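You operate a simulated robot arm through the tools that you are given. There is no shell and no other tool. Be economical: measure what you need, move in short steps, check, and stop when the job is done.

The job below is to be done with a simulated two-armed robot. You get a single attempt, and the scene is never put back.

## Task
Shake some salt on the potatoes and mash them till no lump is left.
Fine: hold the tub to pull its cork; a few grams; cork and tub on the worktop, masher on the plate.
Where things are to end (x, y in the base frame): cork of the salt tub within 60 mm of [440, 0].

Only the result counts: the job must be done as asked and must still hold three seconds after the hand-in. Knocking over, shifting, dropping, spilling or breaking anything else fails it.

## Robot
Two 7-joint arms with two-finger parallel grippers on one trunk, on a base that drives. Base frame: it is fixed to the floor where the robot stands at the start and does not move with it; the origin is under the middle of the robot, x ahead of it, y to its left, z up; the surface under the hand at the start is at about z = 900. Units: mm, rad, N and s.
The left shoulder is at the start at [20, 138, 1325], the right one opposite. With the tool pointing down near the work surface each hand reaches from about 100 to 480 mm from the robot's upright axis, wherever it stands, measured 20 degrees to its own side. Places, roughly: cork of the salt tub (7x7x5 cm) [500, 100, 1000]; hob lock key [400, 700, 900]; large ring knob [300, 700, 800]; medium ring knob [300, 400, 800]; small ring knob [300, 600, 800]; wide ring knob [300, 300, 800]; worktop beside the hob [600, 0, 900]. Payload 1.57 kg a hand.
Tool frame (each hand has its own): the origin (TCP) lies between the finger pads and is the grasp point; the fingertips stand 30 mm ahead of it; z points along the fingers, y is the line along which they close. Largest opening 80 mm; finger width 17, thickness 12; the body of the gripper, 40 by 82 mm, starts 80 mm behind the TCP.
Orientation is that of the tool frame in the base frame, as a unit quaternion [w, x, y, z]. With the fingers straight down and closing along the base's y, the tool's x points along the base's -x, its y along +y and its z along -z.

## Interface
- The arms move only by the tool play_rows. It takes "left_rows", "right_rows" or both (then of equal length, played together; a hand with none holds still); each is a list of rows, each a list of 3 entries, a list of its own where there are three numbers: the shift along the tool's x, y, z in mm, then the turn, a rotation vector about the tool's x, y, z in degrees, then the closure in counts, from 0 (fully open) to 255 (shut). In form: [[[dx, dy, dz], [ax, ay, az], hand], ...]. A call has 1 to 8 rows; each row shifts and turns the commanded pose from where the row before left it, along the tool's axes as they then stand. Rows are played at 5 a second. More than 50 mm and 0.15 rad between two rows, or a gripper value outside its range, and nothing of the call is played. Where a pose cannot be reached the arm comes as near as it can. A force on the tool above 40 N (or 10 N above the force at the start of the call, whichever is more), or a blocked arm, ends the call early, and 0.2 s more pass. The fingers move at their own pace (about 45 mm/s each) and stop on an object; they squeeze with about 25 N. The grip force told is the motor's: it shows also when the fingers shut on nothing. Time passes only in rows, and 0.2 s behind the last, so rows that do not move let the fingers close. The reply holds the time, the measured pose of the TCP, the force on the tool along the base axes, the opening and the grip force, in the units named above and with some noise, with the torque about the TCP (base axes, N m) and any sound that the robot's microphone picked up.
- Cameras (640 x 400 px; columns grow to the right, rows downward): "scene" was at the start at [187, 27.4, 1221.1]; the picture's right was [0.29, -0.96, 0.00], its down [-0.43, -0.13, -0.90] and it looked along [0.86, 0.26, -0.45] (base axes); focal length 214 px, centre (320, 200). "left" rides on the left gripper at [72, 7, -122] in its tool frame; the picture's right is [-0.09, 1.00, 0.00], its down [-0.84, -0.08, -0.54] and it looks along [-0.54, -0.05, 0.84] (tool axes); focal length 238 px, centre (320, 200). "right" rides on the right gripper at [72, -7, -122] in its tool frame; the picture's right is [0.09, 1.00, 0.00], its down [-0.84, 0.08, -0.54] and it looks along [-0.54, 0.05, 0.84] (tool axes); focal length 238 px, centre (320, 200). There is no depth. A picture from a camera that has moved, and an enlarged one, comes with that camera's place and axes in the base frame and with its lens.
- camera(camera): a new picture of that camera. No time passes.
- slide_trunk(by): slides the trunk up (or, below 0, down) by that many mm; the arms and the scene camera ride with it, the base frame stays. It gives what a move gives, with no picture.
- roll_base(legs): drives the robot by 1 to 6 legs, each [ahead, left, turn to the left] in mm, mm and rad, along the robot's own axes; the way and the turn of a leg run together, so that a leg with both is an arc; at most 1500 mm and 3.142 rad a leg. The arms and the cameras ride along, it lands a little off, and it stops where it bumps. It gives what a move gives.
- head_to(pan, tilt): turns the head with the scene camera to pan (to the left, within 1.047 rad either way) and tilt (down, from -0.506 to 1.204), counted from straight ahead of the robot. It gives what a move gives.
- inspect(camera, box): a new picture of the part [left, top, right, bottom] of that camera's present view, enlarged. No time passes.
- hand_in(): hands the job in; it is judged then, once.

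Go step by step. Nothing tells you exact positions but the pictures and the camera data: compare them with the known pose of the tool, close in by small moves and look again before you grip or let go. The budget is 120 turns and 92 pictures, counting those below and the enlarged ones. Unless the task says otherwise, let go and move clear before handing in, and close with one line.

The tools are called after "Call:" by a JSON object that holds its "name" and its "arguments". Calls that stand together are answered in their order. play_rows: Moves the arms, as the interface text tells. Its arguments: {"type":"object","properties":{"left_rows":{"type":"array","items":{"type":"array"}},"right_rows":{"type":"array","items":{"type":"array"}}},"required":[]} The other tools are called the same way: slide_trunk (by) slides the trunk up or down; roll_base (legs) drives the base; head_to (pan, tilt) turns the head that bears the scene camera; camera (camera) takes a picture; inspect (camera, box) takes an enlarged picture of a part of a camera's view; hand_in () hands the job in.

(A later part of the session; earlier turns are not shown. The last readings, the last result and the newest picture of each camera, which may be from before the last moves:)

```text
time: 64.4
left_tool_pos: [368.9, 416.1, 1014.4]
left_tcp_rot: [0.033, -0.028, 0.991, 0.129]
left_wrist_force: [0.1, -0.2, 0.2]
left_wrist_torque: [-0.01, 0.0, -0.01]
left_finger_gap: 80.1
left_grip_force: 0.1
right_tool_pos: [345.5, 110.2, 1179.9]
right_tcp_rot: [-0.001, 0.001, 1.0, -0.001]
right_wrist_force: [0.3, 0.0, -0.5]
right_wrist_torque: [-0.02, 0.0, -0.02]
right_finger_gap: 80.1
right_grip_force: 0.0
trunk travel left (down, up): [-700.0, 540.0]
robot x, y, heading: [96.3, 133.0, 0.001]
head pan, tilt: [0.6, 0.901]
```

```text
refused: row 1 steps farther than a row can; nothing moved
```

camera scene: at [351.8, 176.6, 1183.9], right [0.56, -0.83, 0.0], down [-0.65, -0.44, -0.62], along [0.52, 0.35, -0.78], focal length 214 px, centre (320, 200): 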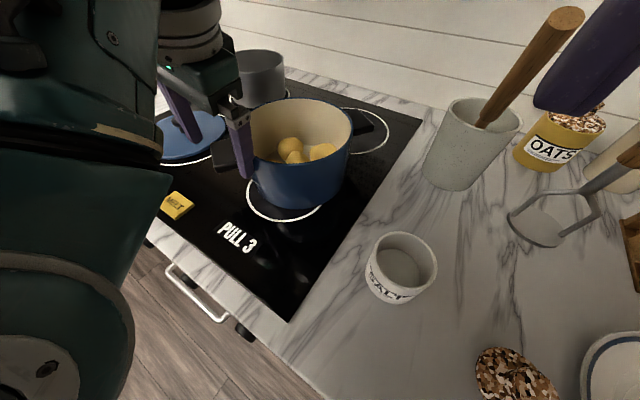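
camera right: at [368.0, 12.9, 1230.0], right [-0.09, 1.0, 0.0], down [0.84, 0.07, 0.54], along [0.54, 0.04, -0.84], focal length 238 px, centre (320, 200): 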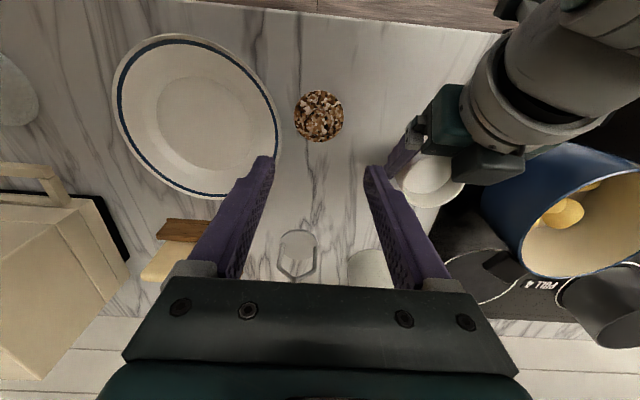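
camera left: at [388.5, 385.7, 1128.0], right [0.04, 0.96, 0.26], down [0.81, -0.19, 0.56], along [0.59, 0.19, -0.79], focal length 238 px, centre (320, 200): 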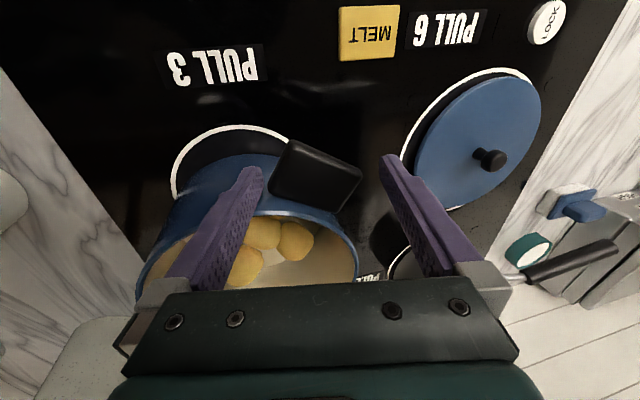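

Call:
{"name": "play_rows", "arguments": {"left_rows": [[[0, 0, 0], [0, 8, 0], 0], [[0, 0, 0], [0, 8, 0], 0], [[0, 0, 0], [0, 8, 0], 0], [[-5, 10, -25], [0, 0, 0], 0], [[-5, 10, -30], [0, 0, 0], 0], [[-5, 0, -30], [0, 0, 0], 0], [[-5, 0, -30], [0, 0, 0], 0]]}}

```text
time: 66.0
left_tool_pos: [434.2, 418.9, 1113.5]
left_tcp_rot: [-0.175, -0.052, 0.976, 0.119]
left_wrist_force: [0.4, 0.0, 0.8]
left_wrist_torque: [0.0, -0.01, -0.02]
left_finger_gap: 80.1
left_grip_force: 0.0
left hand out of reach, approached as far as the arm can: row 4, 6
right_tool_pos: [345.2, 109.7, 1180.9]
right_tcp_rot: [0.0, 0.002, 1.0, -0.001]
right_wrist_force: [-0.7, -0.6, 0.7]
right_wrist_torque: [0.0, -0.03, -0.01]
right_finger_gap: 80.1
right_grip_force: 0.0
trunk travel left (down, up): [-700.0, 540.0]
robot x, y, heading: [93.8, 134.9, 0.002]
head pan, tilt: [0.6, 0.901]
```

The left arm moves up again. I raise it a bit more, then drive left so the right hand can work at the pot.

Call:
{"name": "play_rows", "arguments": {"left_rows": [[[12, 0, -40], [0, 0, 0], 0], [[12, 0, -40], [0, 0, 0], 0]]}}

Call:
{"name": "roll_base", "arguments": {"legs": [[0, 370, 0]]}}

Call:
{"name": "head_to", "arguments": {"pan": -0.3, "tilt": 0.8}}

Call:
{"name": "camera", "arguments": {"camera": "scene"}}

```text
time: 66.6
left_tool_pos: [443.8, 425.0, 1183.0]
left_tcp_rot: [-0.175, -0.053, 0.976, 0.12]
left_wrist_force: [0.0, -0.7, -0.5]
left_wrist_torque: [0.02, 0.0, 0.01]
left_finger_gap: 80.0
left_grip_force: 0.1
left hand out of reach, approached as far as the arm can: row 1, 2
right_tool_pos: [345.0, 111.3, 1181.4]
right_tcp_rot: [-0.001, 0.002, 1.0, 0.0]
right_wrist_force: [0.8, -0.1, -0.4]
right_wrist_torque: [-0.03, 0.0, -0.04]
right_finger_gap: 80.0
right_grip_force: 0.1
trunk travel left (down, up): [-700.0, 540.0]
robot x, y, heading: [93.2, 135.5, 0.003]
head pan, tilt: [0.6, 0.901]
```

```text
time: 69.0
left_tool_pos: [446.4, 794.7, 1185.2]
left_tcp_rot: [-0.173, -0.05, 0.976, 0.122]
left_wrist_force: [0.1, -0.9, 0.4]
left_wrist_torque: [0.02, 0.02, 0.0]
left_finger_gap: 79.9
left_grip_force: 0.1
right_tool_pos: [346.7, 480.2, 1181.0]
right_tcp_rot: [-0.002, 0.005, 1.0, 0.0]
right_wrist_force: [0.5, -0.5, 0.2]
right_wrist_torque: [0.02, 0.02, -0.02]
right_finger_gap: 80.0
right_grip_force: 0.0
trunk travel left (down, up): [-700.0, 540.0]
robot x, y, heading: [97.0, 505.6, 0.002]
head pan, tilt: [0.6, 0.901]
```

```text
time: 70.2
left_tool_pos: [446.9, 793.5, 1182.6]
left_tcp_rot: [-0.174, -0.05, 0.976, 0.121]
left_wrist_force: [0.2, -0.1, -0.6]
left_wrist_torque: [-0.01, 0.03, 0.0]
left_finger_gap: 79.9
left_grip_force: 0.0
right_tool_pos: [346.5, 479.0, 1181.4]
right_tcp_rot: [-0.001, 0.005, 1.0, 0.0]
right_wrist_force: [0.6, -0.3, -0.6]
right_wrist_torque: [-0.02, 0.01, 0.01]
right_finger_gap: 80.0
right_grip_force: 0.2
trunk travel left (down, up): [-700.0, 540.0]
robot x, y, heading: [96.6, 503.9, -0.007]
head pan, tilt: [-0.3, 0.799]
```

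```text
31 pictures are left
camera scene: at [271.6, 482.5, 1191.7], right [-0.3, -0.95, 0.0], down [-0.68, 0.21, -0.7], along [0.67, -0.21, -0.72], focal length 214 px, centre (320, 200)
```

scene: 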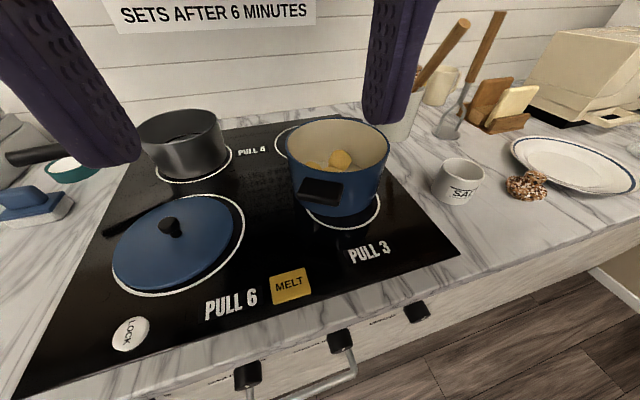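

I enlarge the pot and its ring to measure the offset exactly.

Call:
{"name": "inspect", "arguments": {"camera": "scene", "box": [260, 100, 420, 240]}}

```text
2.86 times, centred on (340, 170) of scene
camera zoom: at [271.6, 482.5, 1191.7], right [-0.3, -0.95, 0.0], down [-0.68, 0.21, -0.7], along [0.67, -0.21, -0.72], focal length 613 px, centre (263, 286)
```

zoom: 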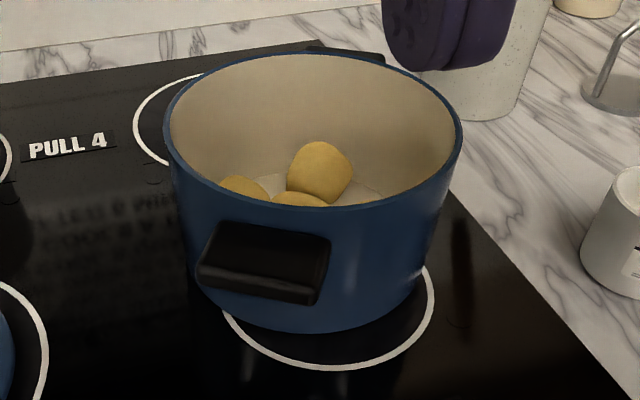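

The pot centre is at (564, 361) and its ring at (530, 363). I put the closed right fingers inside the front wall above the potatoes and will drag the pot back about 35 mm.

Call:
{"name": "play_rows", "arguments": {"right_rows": [[[-33, -23, 0], [0, 0, 0], 255], [[-33, -23, 0], [0, 0, 0], 255], [[-33, -23, 0], [0, 0, 0], 255], [[-33, -23, 0], [0, 0, 0], 255], [[-33, -23, 0], [0, 0, 0], 255], [[0, 0, 45], [0, 0, 0], 255], [[0, 0, 45], [0, 0, 0], 255]]}}

Call:
{"name": "camera", "arguments": {"camera": "right"}}

```text
time: 71.8
left_tool_pos: [447.6, 793.3, 1182.9]
left_tcp_rot: [-0.173, -0.049, 0.976, 0.122]
left_wrist_force: [-1.0, -0.4, -0.7]
left_wrist_torque: [0.0, 0.03, 0.0]
left_finger_gap: 79.8
left_grip_force: 0.1
right_tool_pos: [512.0, 362.5, 1093.6]
right_tcp_rot: [-0.001, 0.005, 1.0, -0.002]
right_wrist_force: [-0.6, -0.3, 0.6]
right_wrist_torque: [-0.02, 0.01, -0.01]
right_finger_gap: 0.1
right_grip_force: 20.8
trunk travel left (down, up): [-700.0, 540.0]
robot x, y, heading: [97.9, 508.8, -0.006]
head pan, tilt: [-0.3, 0.799]
```

```text
29 pictures are left
camera right: at [440.9, 358.0, 1216.1], right [-0.08, 1.0, 0.0], down [0.84, 0.07, 0.54], along [0.54, 0.04, -0.84], focal length 238 px, centre (320, 200)
```

right: 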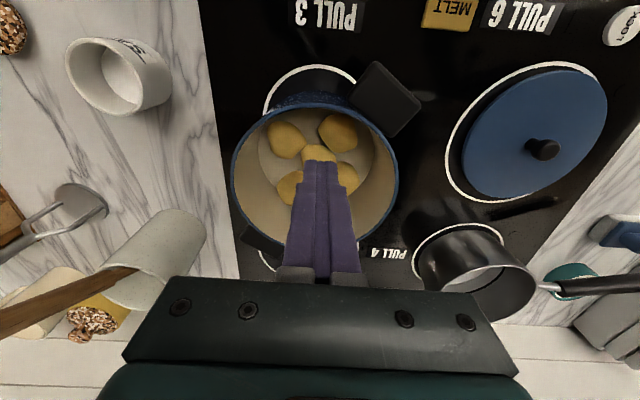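

The view confirms the pot at about (562, 362). I lower the fingers to just below the rim and drag back.

Call:
{"name": "play_rows", "arguments": {"right_rows": [[[0, 0, 45], [0, 0, 0], 255], [[0, 0, 41], [0, 0, 0], 255], [[14, 0, 0], [0, 0, 0], 255], [[8, 0, 0], [0, 0, 0], 255], [[8, 0, 0], [0, 0, 0], 255], [[8, 0, 0], [0, 0, 0], 255], [[8, 0, 0], [0, 0, 0], 255], [[0, 0, 0], [0, 0, 0], 255]]}}

Call:
{"name": "inspect", "arguments": {"camera": "scene", "box": [260, 100, 420, 240]}}

```text
time: 73.5
left_tool_pos: [447.3, 793.4, 1185.0]
left_tcp_rot: [-0.174, -0.05, 0.976, 0.121]
left_wrist_force: [0.4, -0.1, -0.5]
left_wrist_torque: [0.02, -0.01, -0.03]
left_finger_gap: 79.8
left_grip_force: 0.2
right_tool_pos: [465.7, 361.2, 1005.1]
right_tcp_rot: [-0.001, 0.007, 1.0, -0.001]
right_wrist_force: [4.3, -0.4, -0.3]
right_wrist_torque: [0.02, -0.14, -0.04]
right_finger_gap: 0.0
right_grip_force: 21.1
trunk travel left (down, up): [-700.0, 540.0]
robot x, y, heading: [94.5, 507.8, -0.002]
head pan, tilt: [-0.3, 0.799]
```

```text
2.86 times, centred on (340, 170) of scene
camera zoom: at [272.2, 482.4, 1191.9], right [-0.3, -0.95, 0.0], down [-0.68, 0.22, -0.7], along [0.67, -0.21, -0.72], focal length 613 px, centre (263, 286)
```

zoom: 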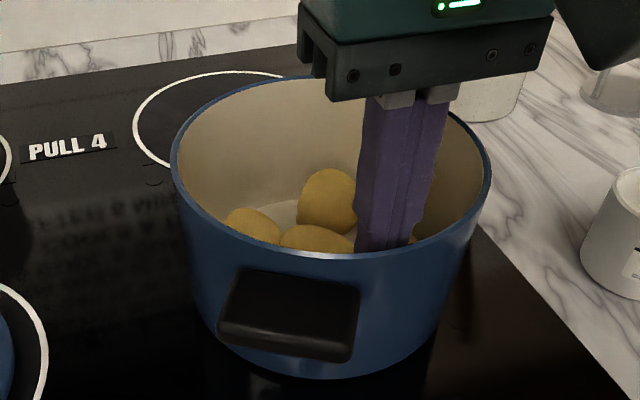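

The pot is back over its ring at about (529, 364). I move the fingers off the wall and rise.

Call:
{"name": "play_rows", "arguments": {"right_rows": [[[-15, 0, 0], [0, 0, 0], 255], [[0, 0, -45], [0, 0, 0], 255], [[0, 0, -45], [0, 0, 0], 255], [[0, 0, -45], [0, 0, 0], 255], [[35, 0, -30], [0, 0, 0], 0], [[45, 0, -15], [0, 0, 0], 0], [[45, 0, 0], [0, 0, 0], 0]]}}

Call:
{"name": "camera", "arguments": {"camera": "scene"}}

```text
time: 75.2
left_tool_pos: [447.1, 793.2, 1184.9]
left_tcp_rot: [-0.175, -0.05, 0.976, 0.121]
left_wrist_force: [0.6, -0.2, -0.4]
left_wrist_torque: [0.01, 0.03, 0.02]
left_finger_gap: 80.2
left_grip_force: 0.1
right_tool_pos: [348.0, 358.1, 1171.0]
right_tcp_rot: [-0.038, 0.017, 0.999, -0.017]
right_wrist_force: [-0.4, 0.2, -0.4]
right_wrist_torque: [-0.04, 0.0, 0.0]
right_finger_gap: 67.9
right_grip_force: 0.0
trunk travel left (down, up): [-700.0, 540.0]
robot x, y, heading: [97.9, 505.5, -0.003]
head pan, tilt: [-0.3, 0.799]
```

```text
27 pictures are left
camera scene: at [271.6, 482.4, 1191.7], right [-0.3, -0.95, 0.0], down [-0.68, 0.22, -0.7], along [0.66, -0.21, -0.72], focal length 214 px, centre (320, 200)
```

scene: 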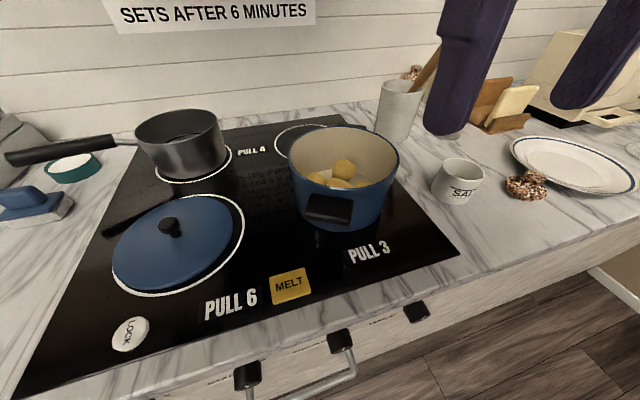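

The pot sits right. Now for the masher: both hands are high (fingertips above z 1140), so I drive right and then ahead.

Call:
{"name": "roll_base", "arguments": {"legs": [[0, -365, 0], [100, 0, 0]]}}

Call:
{"name": "head_to", "arguments": {"pan": -0.45, "tilt": 0.55}}

Call:
{"name": "camera", "arguments": {"camera": "scene"}}

```text
time: 78.2
left_tool_pos: [540.1, 426.1, 1183.5]
left_tcp_rot: [-0.175, -0.052, 0.976, 0.122]
left_wrist_force: [0.0, -0.5, 0.5]
left_wrist_torque: [0.0, -0.03, -0.02]
left_finger_gap: 79.9
left_grip_force: 0.0
right_tool_pos: [444.1, -7.2, 1170.4]
right_tcp_rot: [-0.033, 0.007, 0.999, -0.02]
right_wrist_force: [0.6, 0.3, -0.6]
right_wrist_torque: [-0.01, 0.02, 0.0]
right_finger_gap: 80.0
right_grip_force: 0.0
trunk travel left (down, up): [-700.0, 540.0]
robot x, y, heading: [195.3, 139.5, -0.003]
head pan, tilt: [-0.3, 0.799]
```

```text
time: 79.0
left_tool_pos: [541.9, 427.0, 1183.6]
left_tcp_rot: [-0.175, -0.051, 0.976, 0.122]
left_wrist_force: [0.2, -0.2, -0.4]
left_wrist_torque: [0.02, -0.01, -0.01]
left_finger_gap: 79.8
left_grip_force: 0.0
right_tool_pos: [443.9, -7.9, 1169.3]
right_tcp_rot: [-0.034, 0.007, 0.999, -0.021]
right_wrist_force: [-0.3, -0.2, -0.4]
right_wrist_torque: [0.03, -0.02, 0.0]
right_finger_gap: 79.9
right_grip_force: 0.0
trunk travel left (down, up): [-700.0, 540.0]
robot x, y, heading: [192.8, 138.2, -0.005]
head pan, tilt: [-0.45, 0.55]
```

```text
26 pictures are left
camera scene: at [372.1, 100.9, 1213.1], right [-0.44, -0.9, 0.0], down [-0.47, 0.23, -0.85], along [0.77, -0.37, -0.52], focal length 214 px, centre (320, 200)
```

scene: 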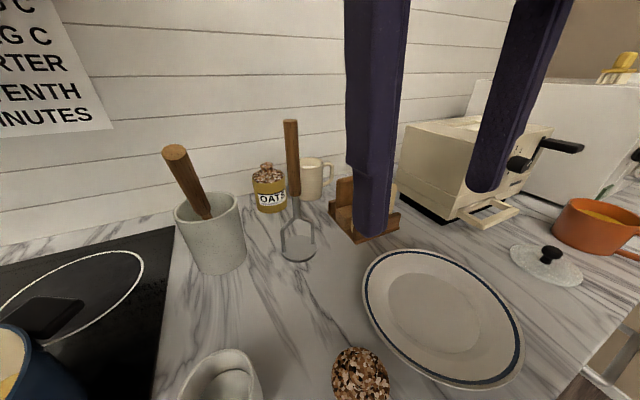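

The masher is confirmed at (674, 1), its top at z 1150. I bring the right hand to TCP height about 1085, upright, and approach in x with the handle passing between the open fingers.

Call:
{"name": "play_rows", "arguments": {"right_rows": [[[0, 0, 0], [0, -4, -2], 0], [[0, 9, 42], [0, 0, 0], 0], [[0, 0, 42], [0, 0, 0], 0], [[-45, 0, 0], [0, 0, 0], 0], [[-45, 0, 0], [0, 0, 0], 0], [[-45, 0, 0], [0, 0, 0], 0]]}}

Call:
{"name": "camera", "arguments": {"camera": "right"}}

```text
time: 80.4
left_tool_pos: [542.6, 428.0, 1182.7]
left_tcp_rot: [-0.174, -0.051, 0.976, 0.121]
left_wrist_force: [-0.1, 0.2, -0.1]
left_wrist_torque: [0.01, 0.01, 0.01]
left_finger_gap: 80.1
left_grip_force: 0.1
right_tool_pos: [579.2, 0.5, 1086.9]
right_tcp_rot: [0.001, -0.012, 1.0, -0.021]
right_wrist_force: [-0.5, -0.8, -0.7]
right_wrist_torque: [0.02, -0.03, 0.01]
right_finger_gap: 80.1
right_grip_force: 0.0
trunk travel left (down, up): [-700.0, 540.0]
robot x, y, heading: [191.1, 138.8, -0.003]
head pan, tilt: [-0.45, 0.55]
```

```text
25 pictures are left
camera right: at [507.7, -0.8, 1209.4], right [-0.12, 0.99, -0.04], down [0.83, 0.12, 0.54], along [0.54, 0.03, -0.84], focal length 238 px, centre (320, 200)
```

right: 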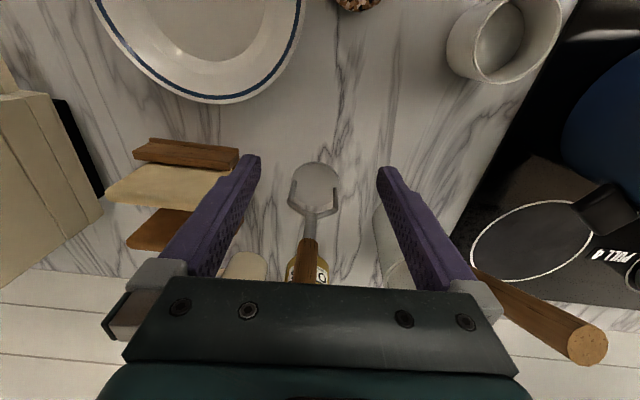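

The handle is centred between the fingers. I advance the last 95 mm and close on the handle.

Call:
{"name": "play_rows", "arguments": {"right_rows": [[[-40, -1, 0], [0, 0, 0], 0], [[-35, -1, 0], [0, 0, 0], 0], [[-20, -1, 0], [0, 0, 0], 0], [[0, 0, 0], [0, 0, 0], 0]]}}

Call:
{"name": "camera", "arguments": {"camera": "right"}}

Call:
{"name": "inspect", "arguments": {"camera": "scene", "box": [220, 60, 400, 280]}}

```text
time: 81.4
left_tool_pos: [542.4, 428.2, 1184.1]
left_tcp_rot: [-0.174, -0.051, 0.976, 0.12]
left_wrist_force: [0.2, -0.6, 0.1]
left_wrist_torque: [-0.04, 0.0, 0.02]
left_finger_gap: 79.9
left_grip_force: 0.1
right_tool_pos: [668.4, -2.4, 1089.0]
right_tcp_rot: [0.002, -0.012, 1.0, -0.02]
right_wrist_force: [0.6, -0.5, 0.3]
right_wrist_torque: [0.0, 0.02, 0.02]
right_finger_gap: 79.9
right_grip_force: 0.0
right hand out of reach, approached as far as the arm can: row 3
trunk travel left (down, up): [-700.0, 540.0]
robot x, y, heading: [191.5, 137.6, -0.005]
head pan, tilt: [-0.45, 0.55]
```

```text
24 pictures are left
camera right: at [597.4, -4.5, 1210.2], right [-0.12, 0.99, -0.04], down [0.83, 0.12, 0.54], along [0.54, 0.03, -0.84], focal length 238 px, centre (320, 200)
```

right: 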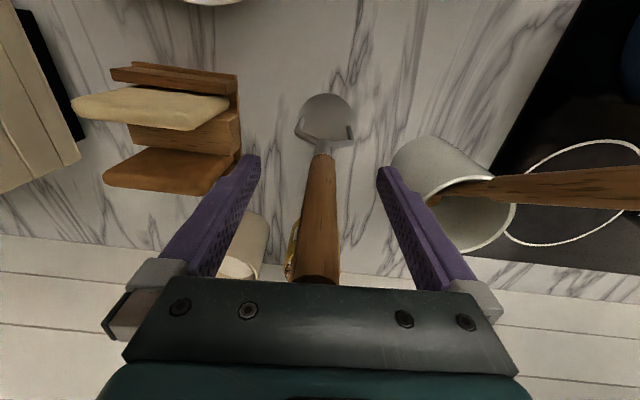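

```text
1.82 times, centred on (310, 170) of scene
camera zoom: at [372.1, 100.8, 1213.1], right [-0.44, -0.9, 0.0], down [-0.47, 0.23, -0.85], along [0.77, -0.37, -0.52], focal length 390 px, centre (338, 254)
```

zoom: 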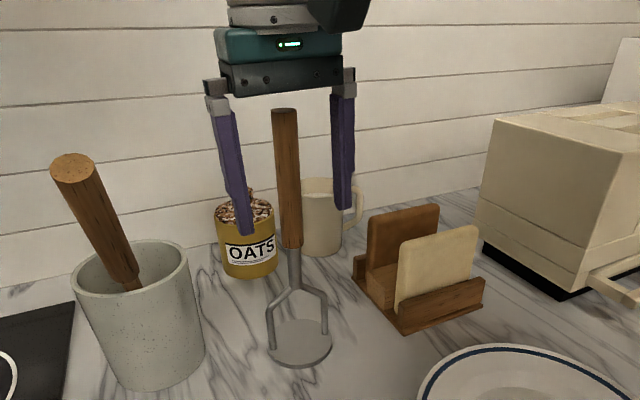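

Call:
{"name": "roll_base", "arguments": {"legs": [[7, 0, 0]]}}

Call:
{"name": "play_rows", "arguments": {"right_rows": [[[0, 0, 8], [0, 0, 0], 0], [[0, 0, 0], [0, 0, 0], 130], [[0, 0, 0], [0, 0, 0], 255], [[0, 0, 0], [0, 0, 0], 255], [[0, 0, 0], [0, 0, 0], 255]]}}

Call:
{"name": "camera", "arguments": {"camera": "right"}}

```text
time: 82.1
left_tool_pos: [549.5, 428.3, 1183.4]
left_tcp_rot: [-0.175, -0.052, 0.976, 0.121]
left_wrist_force: [-0.1, -0.3, 0.4]
left_wrist_torque: [-0.02, 0.01, 0.02]
left_finger_gap: 80.1
left_grip_force: 0.0
right_tool_pos: [675.9, -2.0, 1087.2]
right_tcp_rot: [0.001, -0.012, 1.0, -0.019]
right_wrist_force: [0.3, 0.4, -0.1]
right_wrist_torque: [-0.01, -0.01, 0.01]
right_finger_gap: 79.9
right_grip_force: 0.1
trunk travel left (down, up): [-700.0, 540.0]
robot x, y, heading: [198.4, 138.6, -0.004]
head pan, tilt: [-0.45, 0.55]
```

```text
time: 83.3
left_tool_pos: [548.8, 428.3, 1185.1]
left_tcp_rot: [-0.175, -0.052, 0.976, 0.121]
left_wrist_force: [0.4, 0.4, -0.1]
left_wrist_torque: [-0.02, -0.02, 0.02]
left_finger_gap: 80.0
left_grip_force: 0.1
right_tool_pos: [674.3, -1.5, 1080.5]
right_tcp_rot: [0.002, -0.01, 1.0, -0.019]
right_wrist_force: [0.1, 1.6, 3.9]
right_wrist_torque: [0.46, 0.02, 0.01]
right_finger_gap: 19.9
right_grip_force: 15.7
trunk travel left (down, up): [-700.0, 540.0]
robot x, y, heading: [201.4, 139.6, 0.001]
head pan, tilt: [-0.45, 0.55]
```

```text
22 pictures are left
camera right: at [604.0, -4.3, 1202.3], right [-0.12, 0.99, -0.04], down [0.83, 0.12, 0.54], along [0.54, 0.03, -0.84], focal length 238 px, centre (320, 200)
```

right: 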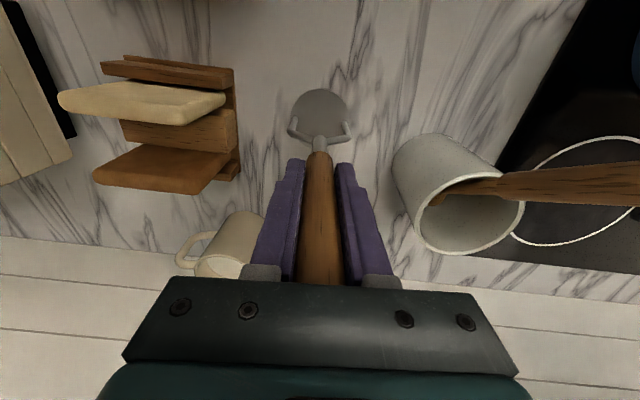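

The handle is gripped (20 mm). I lift straight up, then draw the masher back toward the robot while rising.

Call:
{"name": "play_rows", "arguments": {"right_rows": [[[0, 0, 0], [0, 0, 0], 255], [[0, 0, -8], [0, 0, 0], 255], [[0, 0, -15], [0, 0, 0], 255], [[0, 0, -20], [0, 0, 0], 255], [[25, 0, -25], [0, 0, 0], 255], [[30, 0, -25], [0, 0, 0], 255], [[35, 0, -25], [0, 0, 0], 255], [[35, 0, -20], [0, 0, 0], 255]]}}

Call:
{"name": "camera", "arguments": {"camera": "scene"}}

```text
time: 85.1
left_tool_pos: [550.2, 427.9, 1184.8]
left_tcp_rot: [-0.174, -0.052, 0.976, 0.121]
left_wrist_force: [0.6, -0.3, 0.6]
left_wrist_torque: [0.02, -0.01, -0.01]
left_finger_gap: 79.9
left_grip_force: 0.1
right_tool_pos: [548.5, -1.8, 1214.1]
right_tcp_rot: [-0.005, -0.011, 1.0, -0.022]
right_wrist_force: [0.2, 0.4, -1.5]
right_wrist_torque: [-0.04, 0.02, 0.0]
right_finger_gap: 19.8
right_grip_force: 24.8
trunk travel left (down, up): [-700.0, 540.0]
robot x, y, heading: [202.2, 139.7, -0.004]
head pan, tilt: [-0.45, 0.55]
```

```text
21 pictures are left
camera scene: at [378.9, 100.9, 1213.0], right [-0.44, -0.9, 0.0], down [-0.47, 0.23, -0.85], along [0.77, -0.37, -0.52], focal length 214 px, centre (320, 200)
```

scene: 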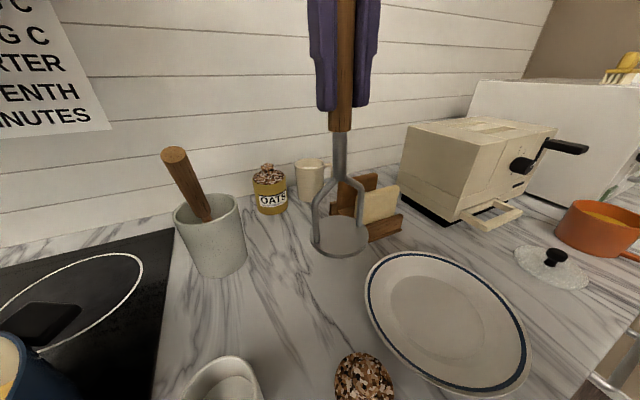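

The masher hangs upright with its disc at z of about 1034. I back the base off and drive left to the pot.

Call:
{"name": "roll_base", "arguments": {"legs": [[-104, 0, 0], [0, 366, 0]]}}

Call:
{"name": "head_to", "arguments": {"pan": -0.3, "tilt": 0.7}}

Call:
{"name": "camera", "arguments": {"camera": "scene"}}

Call:
{"name": "camera", "arguments": {"camera": "right"}}

```text
time: 88.2
left_tool_pos: [442.8, 791.6, 1183.7]
left_tcp_rot: [-0.175, -0.053, 0.976, 0.121]
left_wrist_force: [-0.6, 0.6, 0.2]
left_wrist_torque: [-0.01, 0.0, -0.01]
left_finger_gap: 80.0
left_grip_force: 0.1
right_tool_pos: [444.4, 363.2, 1213.6]
right_tcp_rot: [-0.002, -0.013, 1.0, -0.021]
right_wrist_force: [-1.0, 0.4, -1.5]
right_wrist_torque: [0.01, -0.01, 0.01]
right_finger_gap: 19.8
right_grip_force: 25.1
trunk travel left (down, up): [-700.0, 540.0]
robot x, y, heading: [94.3, 499.6, -0.002]
head pan, tilt: [-0.45, 0.55]
```

```text
time: 88.9
left_tool_pos: [444.0, 792.9, 1184.2]
left_tcp_rot: [-0.176, -0.054, 0.976, 0.12]
left_wrist_force: [-0.1, -0.9, -0.4]
left_wrist_torque: [0.01, 0.01, -0.03]
left_finger_gap: 79.8
left_grip_force: 0.2
right_tool_pos: [444.4, 362.5, 1213.7]
right_tcp_rot: [-0.003, -0.012, 1.0, -0.021]
right_wrist_force: [-0.1, -0.5, -2.2]
right_wrist_torque: [0.02, 0.01, 0.02]
right_finger_gap: 20.0
right_grip_force: 25.6
trunk travel left (down, up): [-700.0, 540.0]
robot x, y, heading: [93.1, 503.5, 0.002]
head pan, tilt: [-0.3, 0.7]
```

```text
20 pictures are left
camera scene: at [275.1, 479.0, 1200.0], right [-0.3, -0.96, 0.0], down [-0.62, 0.19, -0.77], along [0.73, -0.23, -0.64], focal length 214 px, centre (320, 200)
```

scene: 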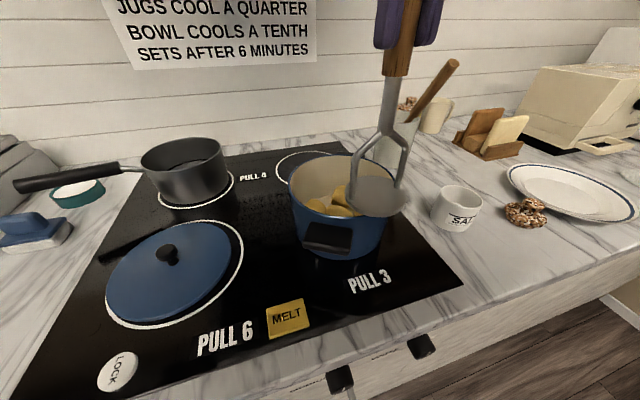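

```text
19 pictures are left
camera right: at [374.4, 360.4, 1336.9], right [-0.12, 0.99, -0.04], down [0.84, 0.12, 0.53], along [0.53, 0.03, -0.85], focal length 238 px, centre (320, 200)
```

right: 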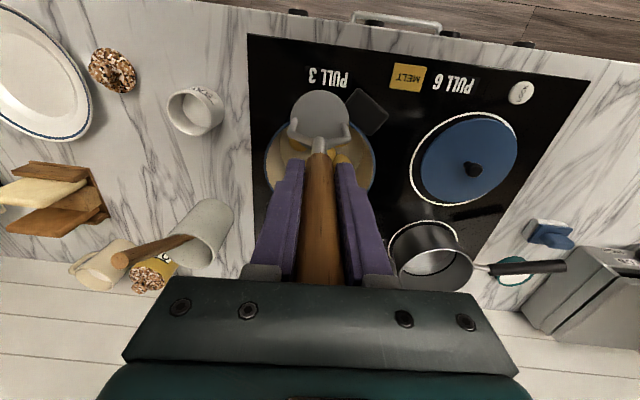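

I move the masher over the pot's middle and lower it in steps onto the potatoes.

Call:
{"name": "play_rows", "arguments": {"right_rows": [[[-42, 1, 0], [0, 0, 0], 255], [[-42, -1, 0], [0, 0, 0], 255], [[0, 0, 25], [0, 0, 0], 255], [[0, 0, 25], [0, 0, 0], 255], [[0, 0, 20], [0, 0, 0], 255], [[0, 0, 10], [0, 0, 0], 255]]}}

Call:
{"name": "camera", "arguments": {"camera": "right"}}

```text
time: 90.3
left_tool_pos: [444.4, 793.2, 1183.9]
left_tcp_rot: [-0.176, -0.054, 0.976, 0.12]
left_wrist_force: [0.1, 0.3, -0.4]
left_wrist_torque: [-0.01, -0.03, -0.01]
left_finger_gap: 80.0
left_grip_force: 0.0
right_tool_pos: [528.5, 362.3, 1135.2]
right_tcp_rot: [-0.002, -0.012, 1.0, -0.02]
right_wrist_force: [1.1, -0.4, -2.0]
right_wrist_torque: [0.04, 0.0, -0.01]
right_finger_gap: 19.9
right_grip_force: 24.9
trunk travel left (down, up): [-700.0, 540.0]
robot x, y, heading: [95.2, 502.7, -0.003]
head pan, tilt: [-0.3, 0.7]
```

```text
18 pictures are left
camera right: at [458.2, 359.5, 1256.9], right [-0.12, 0.99, -0.04], down [0.84, 0.12, 0.53], along [0.53, 0.03, -0.84], focal length 238 px, centre (320, 200)
```

right: 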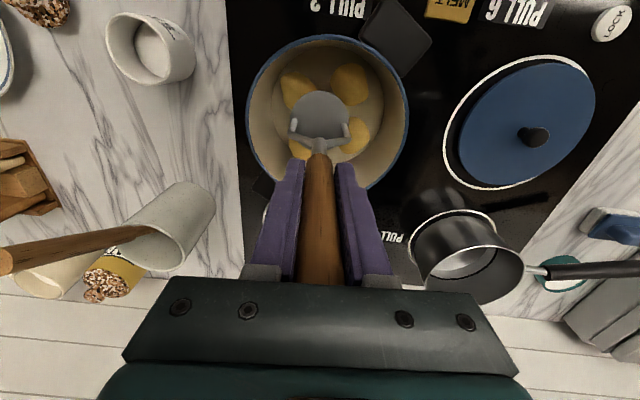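

Call:
{"name": "play_rows", "arguments": {"right_rows": [[[0, 0, 10], [0, 0, 0], 255], [[0, 0, 10], [0, 0, 0], 255], [[0, 0, 8], [0, 0, 0], 255], [[0, 0, 8], [0, 0, 0], 255], [[0, 0, 6], [0, 0, 0], 255], [[0, 0, 0], [0, 0, 0], 255]]}}

Call:
{"name": "camera", "arguments": {"camera": "right"}}

```text
time: 91.7
left_tool_pos: [444.2, 791.1, 1183.6]
left_tcp_rot: [-0.174, -0.052, 0.976, 0.12]
left_wrist_force: [0.2, -0.1, -0.2]
left_wrist_torque: [0.0, 0.01, 0.03]
left_finger_gap: 80.0
left_grip_force: 0.1
right_tool_pos: [527.7, 360.3, 1093.2]
right_tcp_rot: [-0.001, -0.012, 1.0, -0.02]
right_wrist_force: [-3.7, -1.1, 13.6]
right_wrist_torque: [0.3, 0.62, 0.13]
right_finger_gap: 19.8
right_grip_force: 25.4
trunk travel left (down, up): [-700.0, 540.0]
robot x, y, heading: [97.7, 504.9, 0.005]
head pan, tilt: [-0.3, 0.7]
```

```text
17 pictures are left
camera right: at [458.1, 356.8, 1216.2], right [-0.12, 0.99, -0.04], down [0.84, 0.12, 0.54], along [0.54, 0.03, -0.84], focal length 238 px, centre (320, 200)
```

right: 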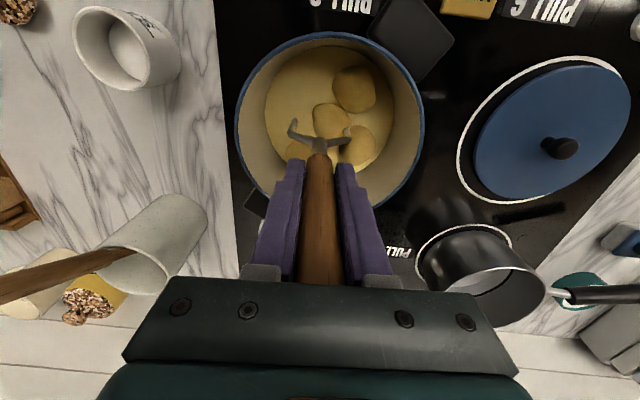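

One potato is mashed at 14 N and four lumps remain. I lift above them and press on the lump at the near-left side.

Call:
{"name": "play_rows", "arguments": {"right_rows": [[[0, 0, -45], [0, 0, 0], 255], [[20, 26, 0], [0, 0, 0], 255], [[0, 0, 15], [0, 0, 0], 255], [[0, 0, 12], [0, 0, 0], 255], [[0, 0, 10], [0, 0, 0], 255], [[0, 0, 10], [0, 0, 0], 255], [[0, 0, 0], [0, 0, 0], 255]]}}

Call:
{"name": "play_rows", "arguments": {"right_rows": [[[0, 0, -47], [0, 0, 0], 255], [[-44, 8, 0], [0, 0, 0], 255], [[0, 0, 15], [0, 0, 0], 255], [[0, 0, 12], [0, 0, 0], 255], [[0, 0, 10], [0, 0, 0], 255], [[0, 0, 10], [0, 0, 0], 255], [[0, 0, 0], [0, 0, 0], 255]]}}

Call:
{"name": "camera", "arguments": {"camera": "right"}}

```text
time: 93.3
left_tool_pos: [446.1, 791.9, 1183.9]
left_tcp_rot: [-0.175, -0.052, 0.976, 0.12]
left_wrist_force: [-0.8, -0.6, -0.5]
left_wrist_torque: [0.01, 0.01, -0.01]
left_finger_gap: 80.1
left_grip_force: 0.1
right_tool_pos: [507.7, 385.0, 1090.4]
right_tcp_rot: [0.0, -0.012, 1.0, -0.02]
right_wrist_force: [-1.0, -1.5, 19.4]
right_wrist_torque: [0.42, -0.05, -0.01]
right_finger_gap: 19.0
right_grip_force: 25.0
trunk travel left (down, up): [-700.0, 540.0]
robot x, y, heading: [94.1, 499.3, 0.001]
head pan, tilt: [-0.3, 0.7]
```

```text
time: 94.9
left_tool_pos: [444.4, 791.0, 1184.0]
left_tcp_rot: [-0.174, -0.053, 0.976, 0.12]
left_wrist_force: [-0.8, -0.2, 0.7]
left_wrist_torque: [0.0, 0.0, 0.0]
left_finger_gap: 80.1
left_grip_force: 0.1
right_tool_pos: [553.4, 393.9, 1090.9]
right_tcp_rot: [-0.002, -0.013, 1.0, -0.02]
right_wrist_force: [-3.4, -1.5, 18.0]
right_wrist_torque: [0.28, 0.24, 0.03]
right_finger_gap: 19.9
right_grip_force: 25.2
trunk travel left (down, up): [-700.0, 540.0]
robot x, y, heading: [93.9, 506.5, 0.003]
head pan, tilt: [-0.3, 0.7]
```

```text
16 pictures are left
camera right: at [482.6, 391.3, 1213.4], right [-0.12, 0.99, -0.04], down [0.84, 0.12, 0.54], along [0.54, 0.03, -0.84], focal length 238 px, centre (320, 200)
```

right: 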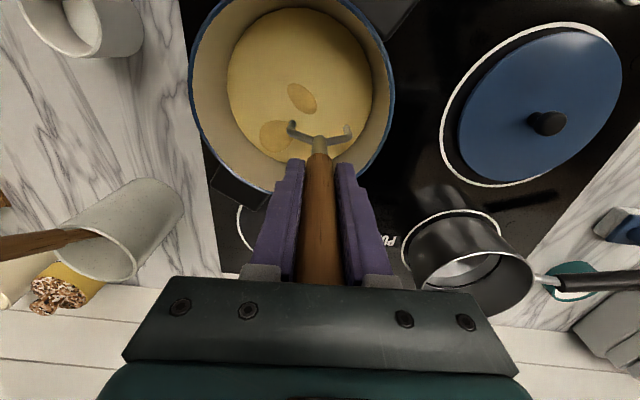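

Two more are mashed and two lumps remain, in the middle and on the far right. I press on those.

Call:
{"name": "play_rows", "arguments": {"right_rows": [[[0, 0, -47], [0, 0, 0], 255], [[-8, -39, 0], [0, 0, 0], 255], [[0, 0, 15], [0, 0, 0], 255], [[0, 0, 12], [0, 0, 0], 255], [[0, 0, 10], [0, 0, 0], 255], [[0, 0, 10], [0, 0, 0], 255], [[0, 0, 0], [0, 0, 0], 255]]}}

Call:
{"name": "play_rows", "arguments": {"right_rows": [[[0, 0, -47], [0, 0, 0], 255], [[25, 18, 0], [0, 0, 0], 255], [[0, 0, 15], [0, 0, 0], 255], [[0, 0, 12], [0, 0, 0], 255], [[0, 0, 10], [0, 0, 0], 255], [[0, 0, 10], [0, 0, 0], 255], [[0, 0, 0], [0, 0, 0], 255], [[0, 0, -45], [0, 0, 0], 255]]}}

Call:
{"name": "camera", "arguments": {"camera": "right"}}

```text
time: 96.5
left_tool_pos: [444.0, 791.7, 1184.1]
left_tcp_rot: [-0.175, -0.053, 0.976, 0.12]
left_wrist_force: [0.3, -0.1, -0.7]
left_wrist_torque: [0.01, 0.01, 0.01]
left_finger_gap: 79.8
left_grip_force: 0.1
right_tool_pos: [560.5, 355.6, 1091.1]
right_tcp_rot: [-0.001, -0.013, 1.0, -0.021]
right_wrist_force: [-3.8, -0.5, 14.4]
right_wrist_torque: [0.3, 0.58, 0.09]
right_finger_gap: 20.0
right_grip_force: 25.2
trunk travel left (down, up): [-700.0, 540.0]
robot x, y, heading: [91.6, 502.8, 0.002]
head pan, tilt: [-0.3, 0.7]
```

```text
time: 98.3
left_tool_pos: [443.7, 792.5, 1184.1]
left_tcp_rot: [-0.176, -0.054, 0.976, 0.12]
left_wrist_force: [-0.6, 0.0, 0.8]
left_wrist_torque: [0.0, 0.03, 0.02]
left_finger_gap: 80.1
left_grip_force: 0.0
right_tool_pos: [534.6, 376.3, 1133.3]
right_tcp_rot: [-0.004, -0.012, 1.0, -0.02]
right_wrist_force: [0.3, 0.2, -1.6]
right_wrist_torque: [0.02, -0.02, -0.01]
right_finger_gap: 19.7
right_grip_force: 24.8
trunk travel left (down, up): [-700.0, 540.0]
robot x, y, heading: [95.3, 503.8, 0.003]
head pan, tilt: [-0.3, 0.7]
```

```text
15 pictures are left
camera right: at [464.5, 373.2, 1255.8], right [-0.12, 0.99, -0.04], down [0.84, 0.12, 0.53], along [0.53, 0.03, -0.85], focal length 238 px, centre (320, 200)
```

right: 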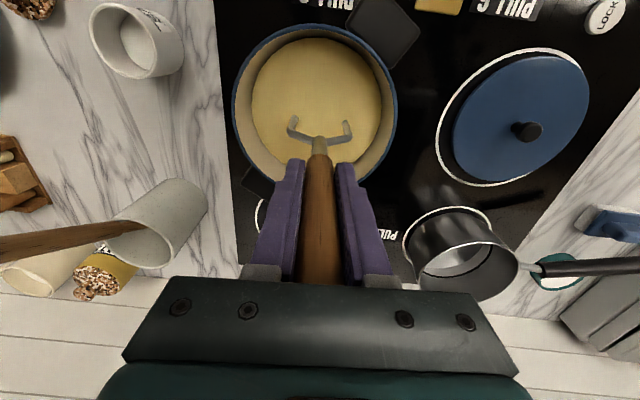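

Call:
{"name": "inspect", "arguments": {"camera": "right", "box": [220, 20, 410, 200]}}

Call:
{"name": "inspect", "arguments": {"camera": "scene", "box": [260, 110, 440, 270]}}

```text
2.22 times, centred on (315, 110) of right
camera zoom: at [464.5, 373.2, 1255.8], right [-0.12, 0.99, -0.04], down [0.84, 0.12, 0.53], along [0.53, 0.03, -0.85], focal length 530 px, centre (331, 400)
```

zoom: 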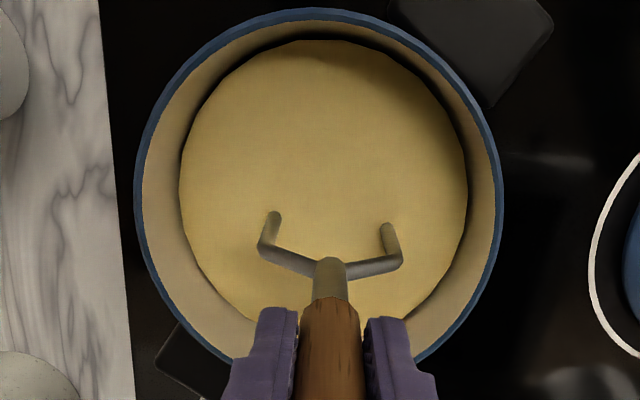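

```text
2.50 times, centred on (350, 190) of scene
camera zoom: at [275.2, 478.9, 1199.8], right [-0.29, -0.96, 0.0], down [-0.62, 0.19, -0.76], along [0.73, -0.23, -0.64], focal length 536 px, centre (245, 225)
```

zoom: 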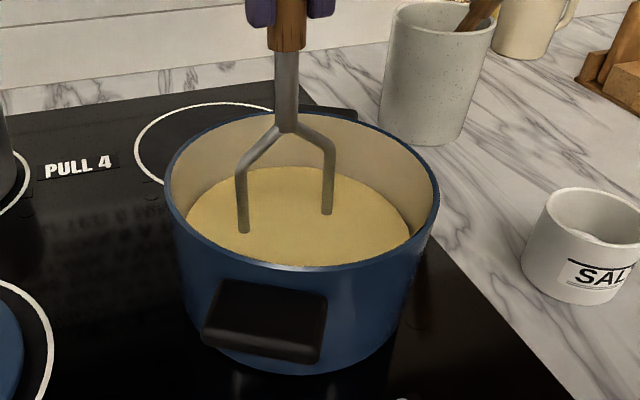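

The surface is smooth with no lumps showing. One more press on the side not yet pressed makes sure, and then I lift out slowly.

Call:
{"name": "play_rows", "arguments": {"right_rows": [[[18, -25, 0], [0, 0, 0], 255], [[0, 0, 15], [0, 0, 0], 255], [[0, 0, 15], [0, 0, 0], 255], [[0, 0, 12], [0, 0, 0], 255], [[0, 0, 0], [0, 0, 0], 255], [[0, 0, -20], [0, 0, 0], 255], [[0, 0, -25], [0, 0, 0], 255], [[-15, 15, -25], [0, 0, 0], 255]]}}

Call:
{"name": "play_rows", "arguments": {"right_rows": [[[0, 0, -25], [0, 0, 0], 255], [[0, 0, -30], [0, 0, 0], 255], [[0, 0, -15], [0, 0, 0], 255], [[0, 0, 0], [0, 0, 0], 255]]}}

Call:
{"name": "camera", "arguments": {"camera": "right"}}

```text
time: 100.1
left_tool_pos: [443.9, 791.7, 1183.9]
left_tcp_rot: [-0.175, -0.053, 0.976, 0.121]
left_wrist_force: [-1.1, -0.1, -0.3]
left_wrist_torque: [-0.01, -0.01, -0.03]
left_finger_gap: 79.9
left_grip_force: 0.0
right_tool_pos: [532.9, 366.2, 1163.3]
right_tcp_rot: [-0.004, -0.013, 1.0, -0.021]
right_wrist_force: [0.0, -0.8, -2.1]
right_wrist_torque: [-0.01, 0.01, 0.0]
right_finger_gap: 19.9
right_grip_force: 25.3
trunk travel left (down, up): [-700.0, 540.0]
robot x, y, heading: [94.7, 500.7, -0.002]
head pan, tilt: [-0.3, 0.7]
```

```text
time: 101.3
left_tool_pos: [444.4, 792.6, 1184.1]
left_tcp_rot: [-0.175, -0.053, 0.976, 0.119]
left_wrist_force: [-0.2, 0.5, -0.4]
left_wrist_torque: [-0.02, -0.01, 0.01]
left_finger_gap: 80.3
left_grip_force: 0.0
right_tool_pos: [526.2, 362.3, 1205.1]
right_tcp_rot: [-0.037, -0.005, 0.999, -0.02]
right_wrist_force: [-0.2, -0.2, -2.1]
right_wrist_torque: [0.01, 0.0, 0.01]
right_finger_gap: 19.9
right_grip_force: 25.3
trunk travel left (down, up): [-700.0, 540.0]
robot x, y, heading: [93.5, 503.8, -0.001]
head pan, tilt: [-0.3, 0.7]
stopped in row 4 (right hand): the arm was blocked; the commanded pose is now the measured one
```

```text
12 pictures are left
camera right: at [464.8, 361.9, 1333.6], right [-0.1, 0.99, -0.03], down [0.87, 0.11, 0.47], along [0.48, 0.02, -0.88], focal length 238 px, centre (320, 200)
```

right: 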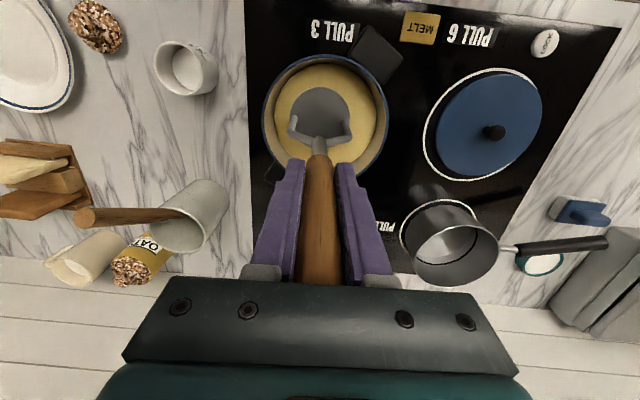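

The masher is out of the mash, disc at z of about 1025. I raise the trunk for extra clearance, then retract and level the hand.

Call:
{"name": "slide_trunk", "arguments": {"by": 60}}

Call:
{"name": "play_rows", "arguments": {"right_rows": [[[30, 0, 0], [0, -2, 0], 255], [[30, 0, 0], [0, -2, 0], 255], [[20, 0, 0], [0, 0, 0], 255]]}}

```text
time: 102.3
left_tool_pos: [432.1, 793.2, 1237.7]
left_tcp_rot: [-0.184, -0.051, 0.974, 0.122]
left_wrist_force: [0.5, -0.5, -0.2]
left_wrist_torque: [0.03, 0.0, -0.02]
left_finger_gap: 80.0
left_grip_force: 0.1
right_tool_pos: [503.2, 362.2, 1224.7]
right_tcp_rot: [-0.086, -0.005, 0.996, -0.024]
right_wrist_force: [0.3, 0.5, -1.2]
right_wrist_torque: [0.01, -0.04, 0.01]
right_finger_gap: 19.9
right_grip_force: 25.1
trunk travel left (down, up): [-760.0, 480.0]
robot x, y, heading: [91.4, 501.3, 0.003]
head pan, tilt: [-0.3, 0.7]
```

```text
time: 103.1
left_tool_pos: [443.8, 792.5, 1244.2]
left_tcp_rot: [-0.175, -0.054, 0.976, 0.12]
left_wrist_force: [-0.5, 0.1, -0.8]
left_wrist_torque: [0.03, -0.04, -0.02]
left_finger_gap: 80.1
left_grip_force: 0.0
right_tool_pos: [447.0, 361.3, 1271.2]
right_tcp_rot: [0.0, -0.005, 1.0, -0.02]
right_wrist_force: [-0.2, 0.8, -1.9]
right_wrist_torque: [0.02, 0.02, 0.01]
right_finger_gap: 19.9
right_grip_force: 25.1
trunk travel left (down, up): [-760.0, 480.0]
robot x, y, heading: [98.1, 504.4, 0.0]
head pan, tilt: [-0.3, 0.7]
```

Level, with the disc at z of about 1090. I drive right to the plate.

Call:
{"name": "roll_base", "arguments": {"legs": [[0, -516, 0]]}}

Call:
{"name": "camera", "arguments": {"camera": "right"}}

Call:
{"name": "camera", "arguments": {"camera": "scene"}}

```text
time: 106.2
left_tool_pos: [444.5, 271.8, 1244.2]
left_tcp_rot: [-0.175, -0.052, 0.976, 0.121]
left_wrist_force: [-0.6, 0.5, 0.2]
left_wrist_torque: [-0.02, -0.01, 0.03]
left_finger_gap: 80.0
left_grip_force: 0.0
right_tool_pos: [447.6, -160.2, 1269.3]
right_tcp_rot: [-0.001, -0.004, 1.0, -0.02]
right_wrist_force: [0.1, -0.3, -2.0]
right_wrist_torque: [0.01, 0.03, -0.03]
right_finger_gap: 19.8
right_grip_force: 25.5
trunk travel left (down, up): [-760.0, 480.0]
robot x, y, heading: [96.2, -13.2, 0.0]
head pan, tilt: [-0.3, 0.7]
```

```text
11 pictures are left
camera right: at [376.5, -161.3, 1392.8], right [-0.1, 0.99, -0.04], down [0.84, 0.11, 0.54], along [0.54, 0.02, -0.84], focal length 238 px, centre (320, 200)
```

right: 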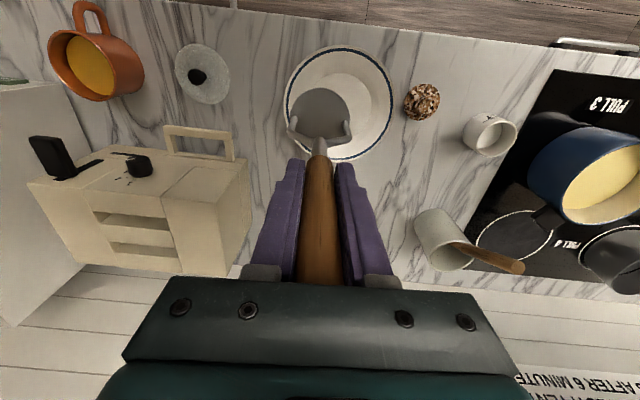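

```text
10 pictures are left
camera scene: at [274.7, -42.0, 1260.0], right [-0.3, -0.95, 0.0], down [-0.61, 0.19, -0.76], along [0.73, -0.23, -0.64], focal length 214 px, centre (320, 200)
```

scene: 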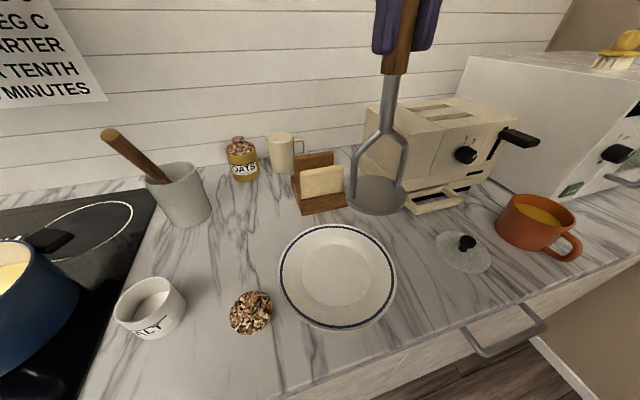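

The plate centre is at about (470, -137). I level the masher, move over the centre and lower.

Call:
{"name": "play_rows", "arguments": {"right_rows": [[[-22, 22, 0], [-2.3, 0, 0], 255], [[0, 0, 40], [0, 0, 0], 255], [[0, 0, 40], [0, 0, 0], 255], [[0, 0, 40], [0, 0, 0], 255], [[0, 0, 25], [0, 0, 0], 255], [[0, 0, 0], [0, 0, 0], 255]]}}

Call:
{"name": "camera", "arguments": {"camera": "scene"}}

Call:
{"name": "camera", "arguments": {"camera": "right"}}

```text
time: 107.6
left_tool_pos: [445.0, 271.3, 1243.4]
left_tcp_rot: [-0.175, -0.051, 0.976, 0.121]
left_wrist_force: [0.3, -0.5, 0.0]
left_wrist_torque: [-0.04, -0.03, -0.02]
left_finger_gap: 80.1
left_grip_force: 0.0
right_tool_pos: [467.8, -140.6, 1125.0]
right_tcp_rot: [-0.001, -0.005, 1.0, 0.001]
right_wrist_force: [0.1, -0.7, -1.1]
right_wrist_torque: [0.03, 0.02, -0.03]
right_finger_gap: 19.6
right_grip_force: 25.6
trunk travel left (down, up): [-760.0, 480.0]
robot x, y, heading: [94.5, -15.3, -0.0]
head pan, tilt: [-0.3, 0.7]
```

```text
9 pictures are left
camera scene: at [274.7, -42.0, 1260.0], right [-0.3, -0.95, 0.0], down [-0.61, 0.19, -0.76], along [0.73, -0.23, -0.64], focal length 214 px, centre (320, 200)
```

scene: 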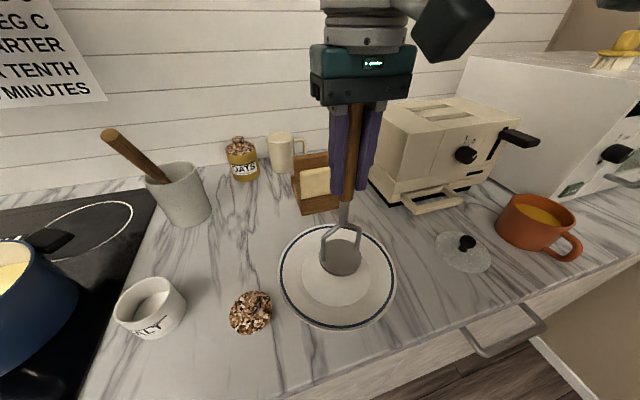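

```text
8 pictures are left
camera right: at [398.3, -146.0, 1247.2], right [-0.1, 0.99, 0.0], down [0.84, 0.08, 0.54], along [0.54, 0.06, -0.84], focal length 238 px, centre (320, 200)
```

right: 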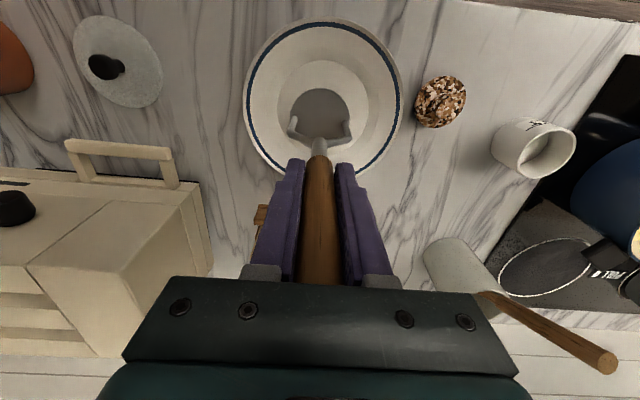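

The disc is above the plate's well. I lower gently to contact.

Call:
{"name": "play_rows", "arguments": {"right_rows": [[[0, 0, 15], [0, 0, 0], 255], [[0, 0, 8], [0, 0, 0], 255], [[0, 0, 3], [0, 0, 0], 255], [[0, 0, 3], [0, 0, 0], 255], [[0, 0, 0], [0, 0, 0], 255]]}}

```text
time: 108.8
left_tool_pos: [445.3, 270.5, 1243.5]
left_tcp_rot: [-0.175, -0.051, 0.976, 0.121]
left_wrist_force: [0.9, -0.5, -0.1]
left_wrist_torque: [0.0, -0.04, -0.04]
left_finger_gap: 80.0
left_grip_force: 0.1
right_tool_pos: [467.8, -138.4, 1095.3]
right_tcp_rot: [-0.001, -0.003, 1.0, 0.002]
right_wrist_force: [0.0, 0.1, -1.3]
right_wrist_torque: [-0.03, 0.01, 0.01]
right_finger_gap: 19.7
right_grip_force: 24.8
trunk travel left (down, up): [-760.0, 480.0]
robot x, y, heading: [96.1, -17.1, 0.0]
head pan, tilt: [-0.3, 0.7]
```

Call:
{"name": "play_rows", "arguments": {"right_rows": [[[0, 0, 2], [0, 0, 0], 255], [[0, 0, 2], [0, 0, 0], 255], [[0, 0, 2], [0, 0, 0], 255], [[0, 0, 1.5], [0, 0, 0], 255], [[0, 0, 0], [0, 0, 0], 255]]}}

Call:
{"name": "inspect", "arguments": {"camera": "scene", "box": [260, 180, 420, 340]}}

```text
time: 110.0
left_tool_pos: [445.2, 270.5, 1244.6]
left_tcp_rot: [-0.174, -0.051, 0.976, 0.121]
left_wrist_force: [-0.3, 0.4, -0.4]
left_wrist_torque: [0.02, 0.0, 0.02]
left_finger_gap: 80.0
left_grip_force: 0.1
right_tool_pos: [468.2, -137.9, 1086.9]
right_tcp_rot: [-0.001, -0.004, 1.0, 0.001]
right_wrist_force: [0.4, -0.2, -1.3]
right_wrist_torque: [-0.01, -0.03, 0.01]
right_finger_gap: 19.6
right_grip_force: 24.9
trunk travel left (down, up): [-760.0, 480.0]
robot x, y, heading: [95.6, -19.1, -0.0]
head pan, tilt: [-0.3, 0.7]
```

```text
2.50 times, centred on (340, 260) of scene
camera zoom: at [274.7, -42.0, 1260.0], right [-0.3, -0.95, 0.0], down [-0.61, 0.19, -0.76], along [0.73, -0.23, -0.64], focal length 536 px, centre (270, 50)
```

zoom: 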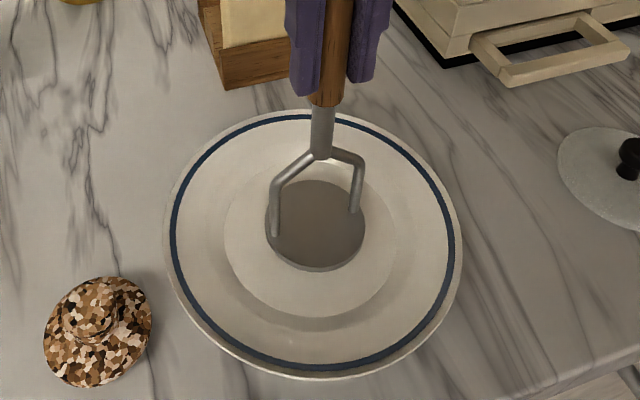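

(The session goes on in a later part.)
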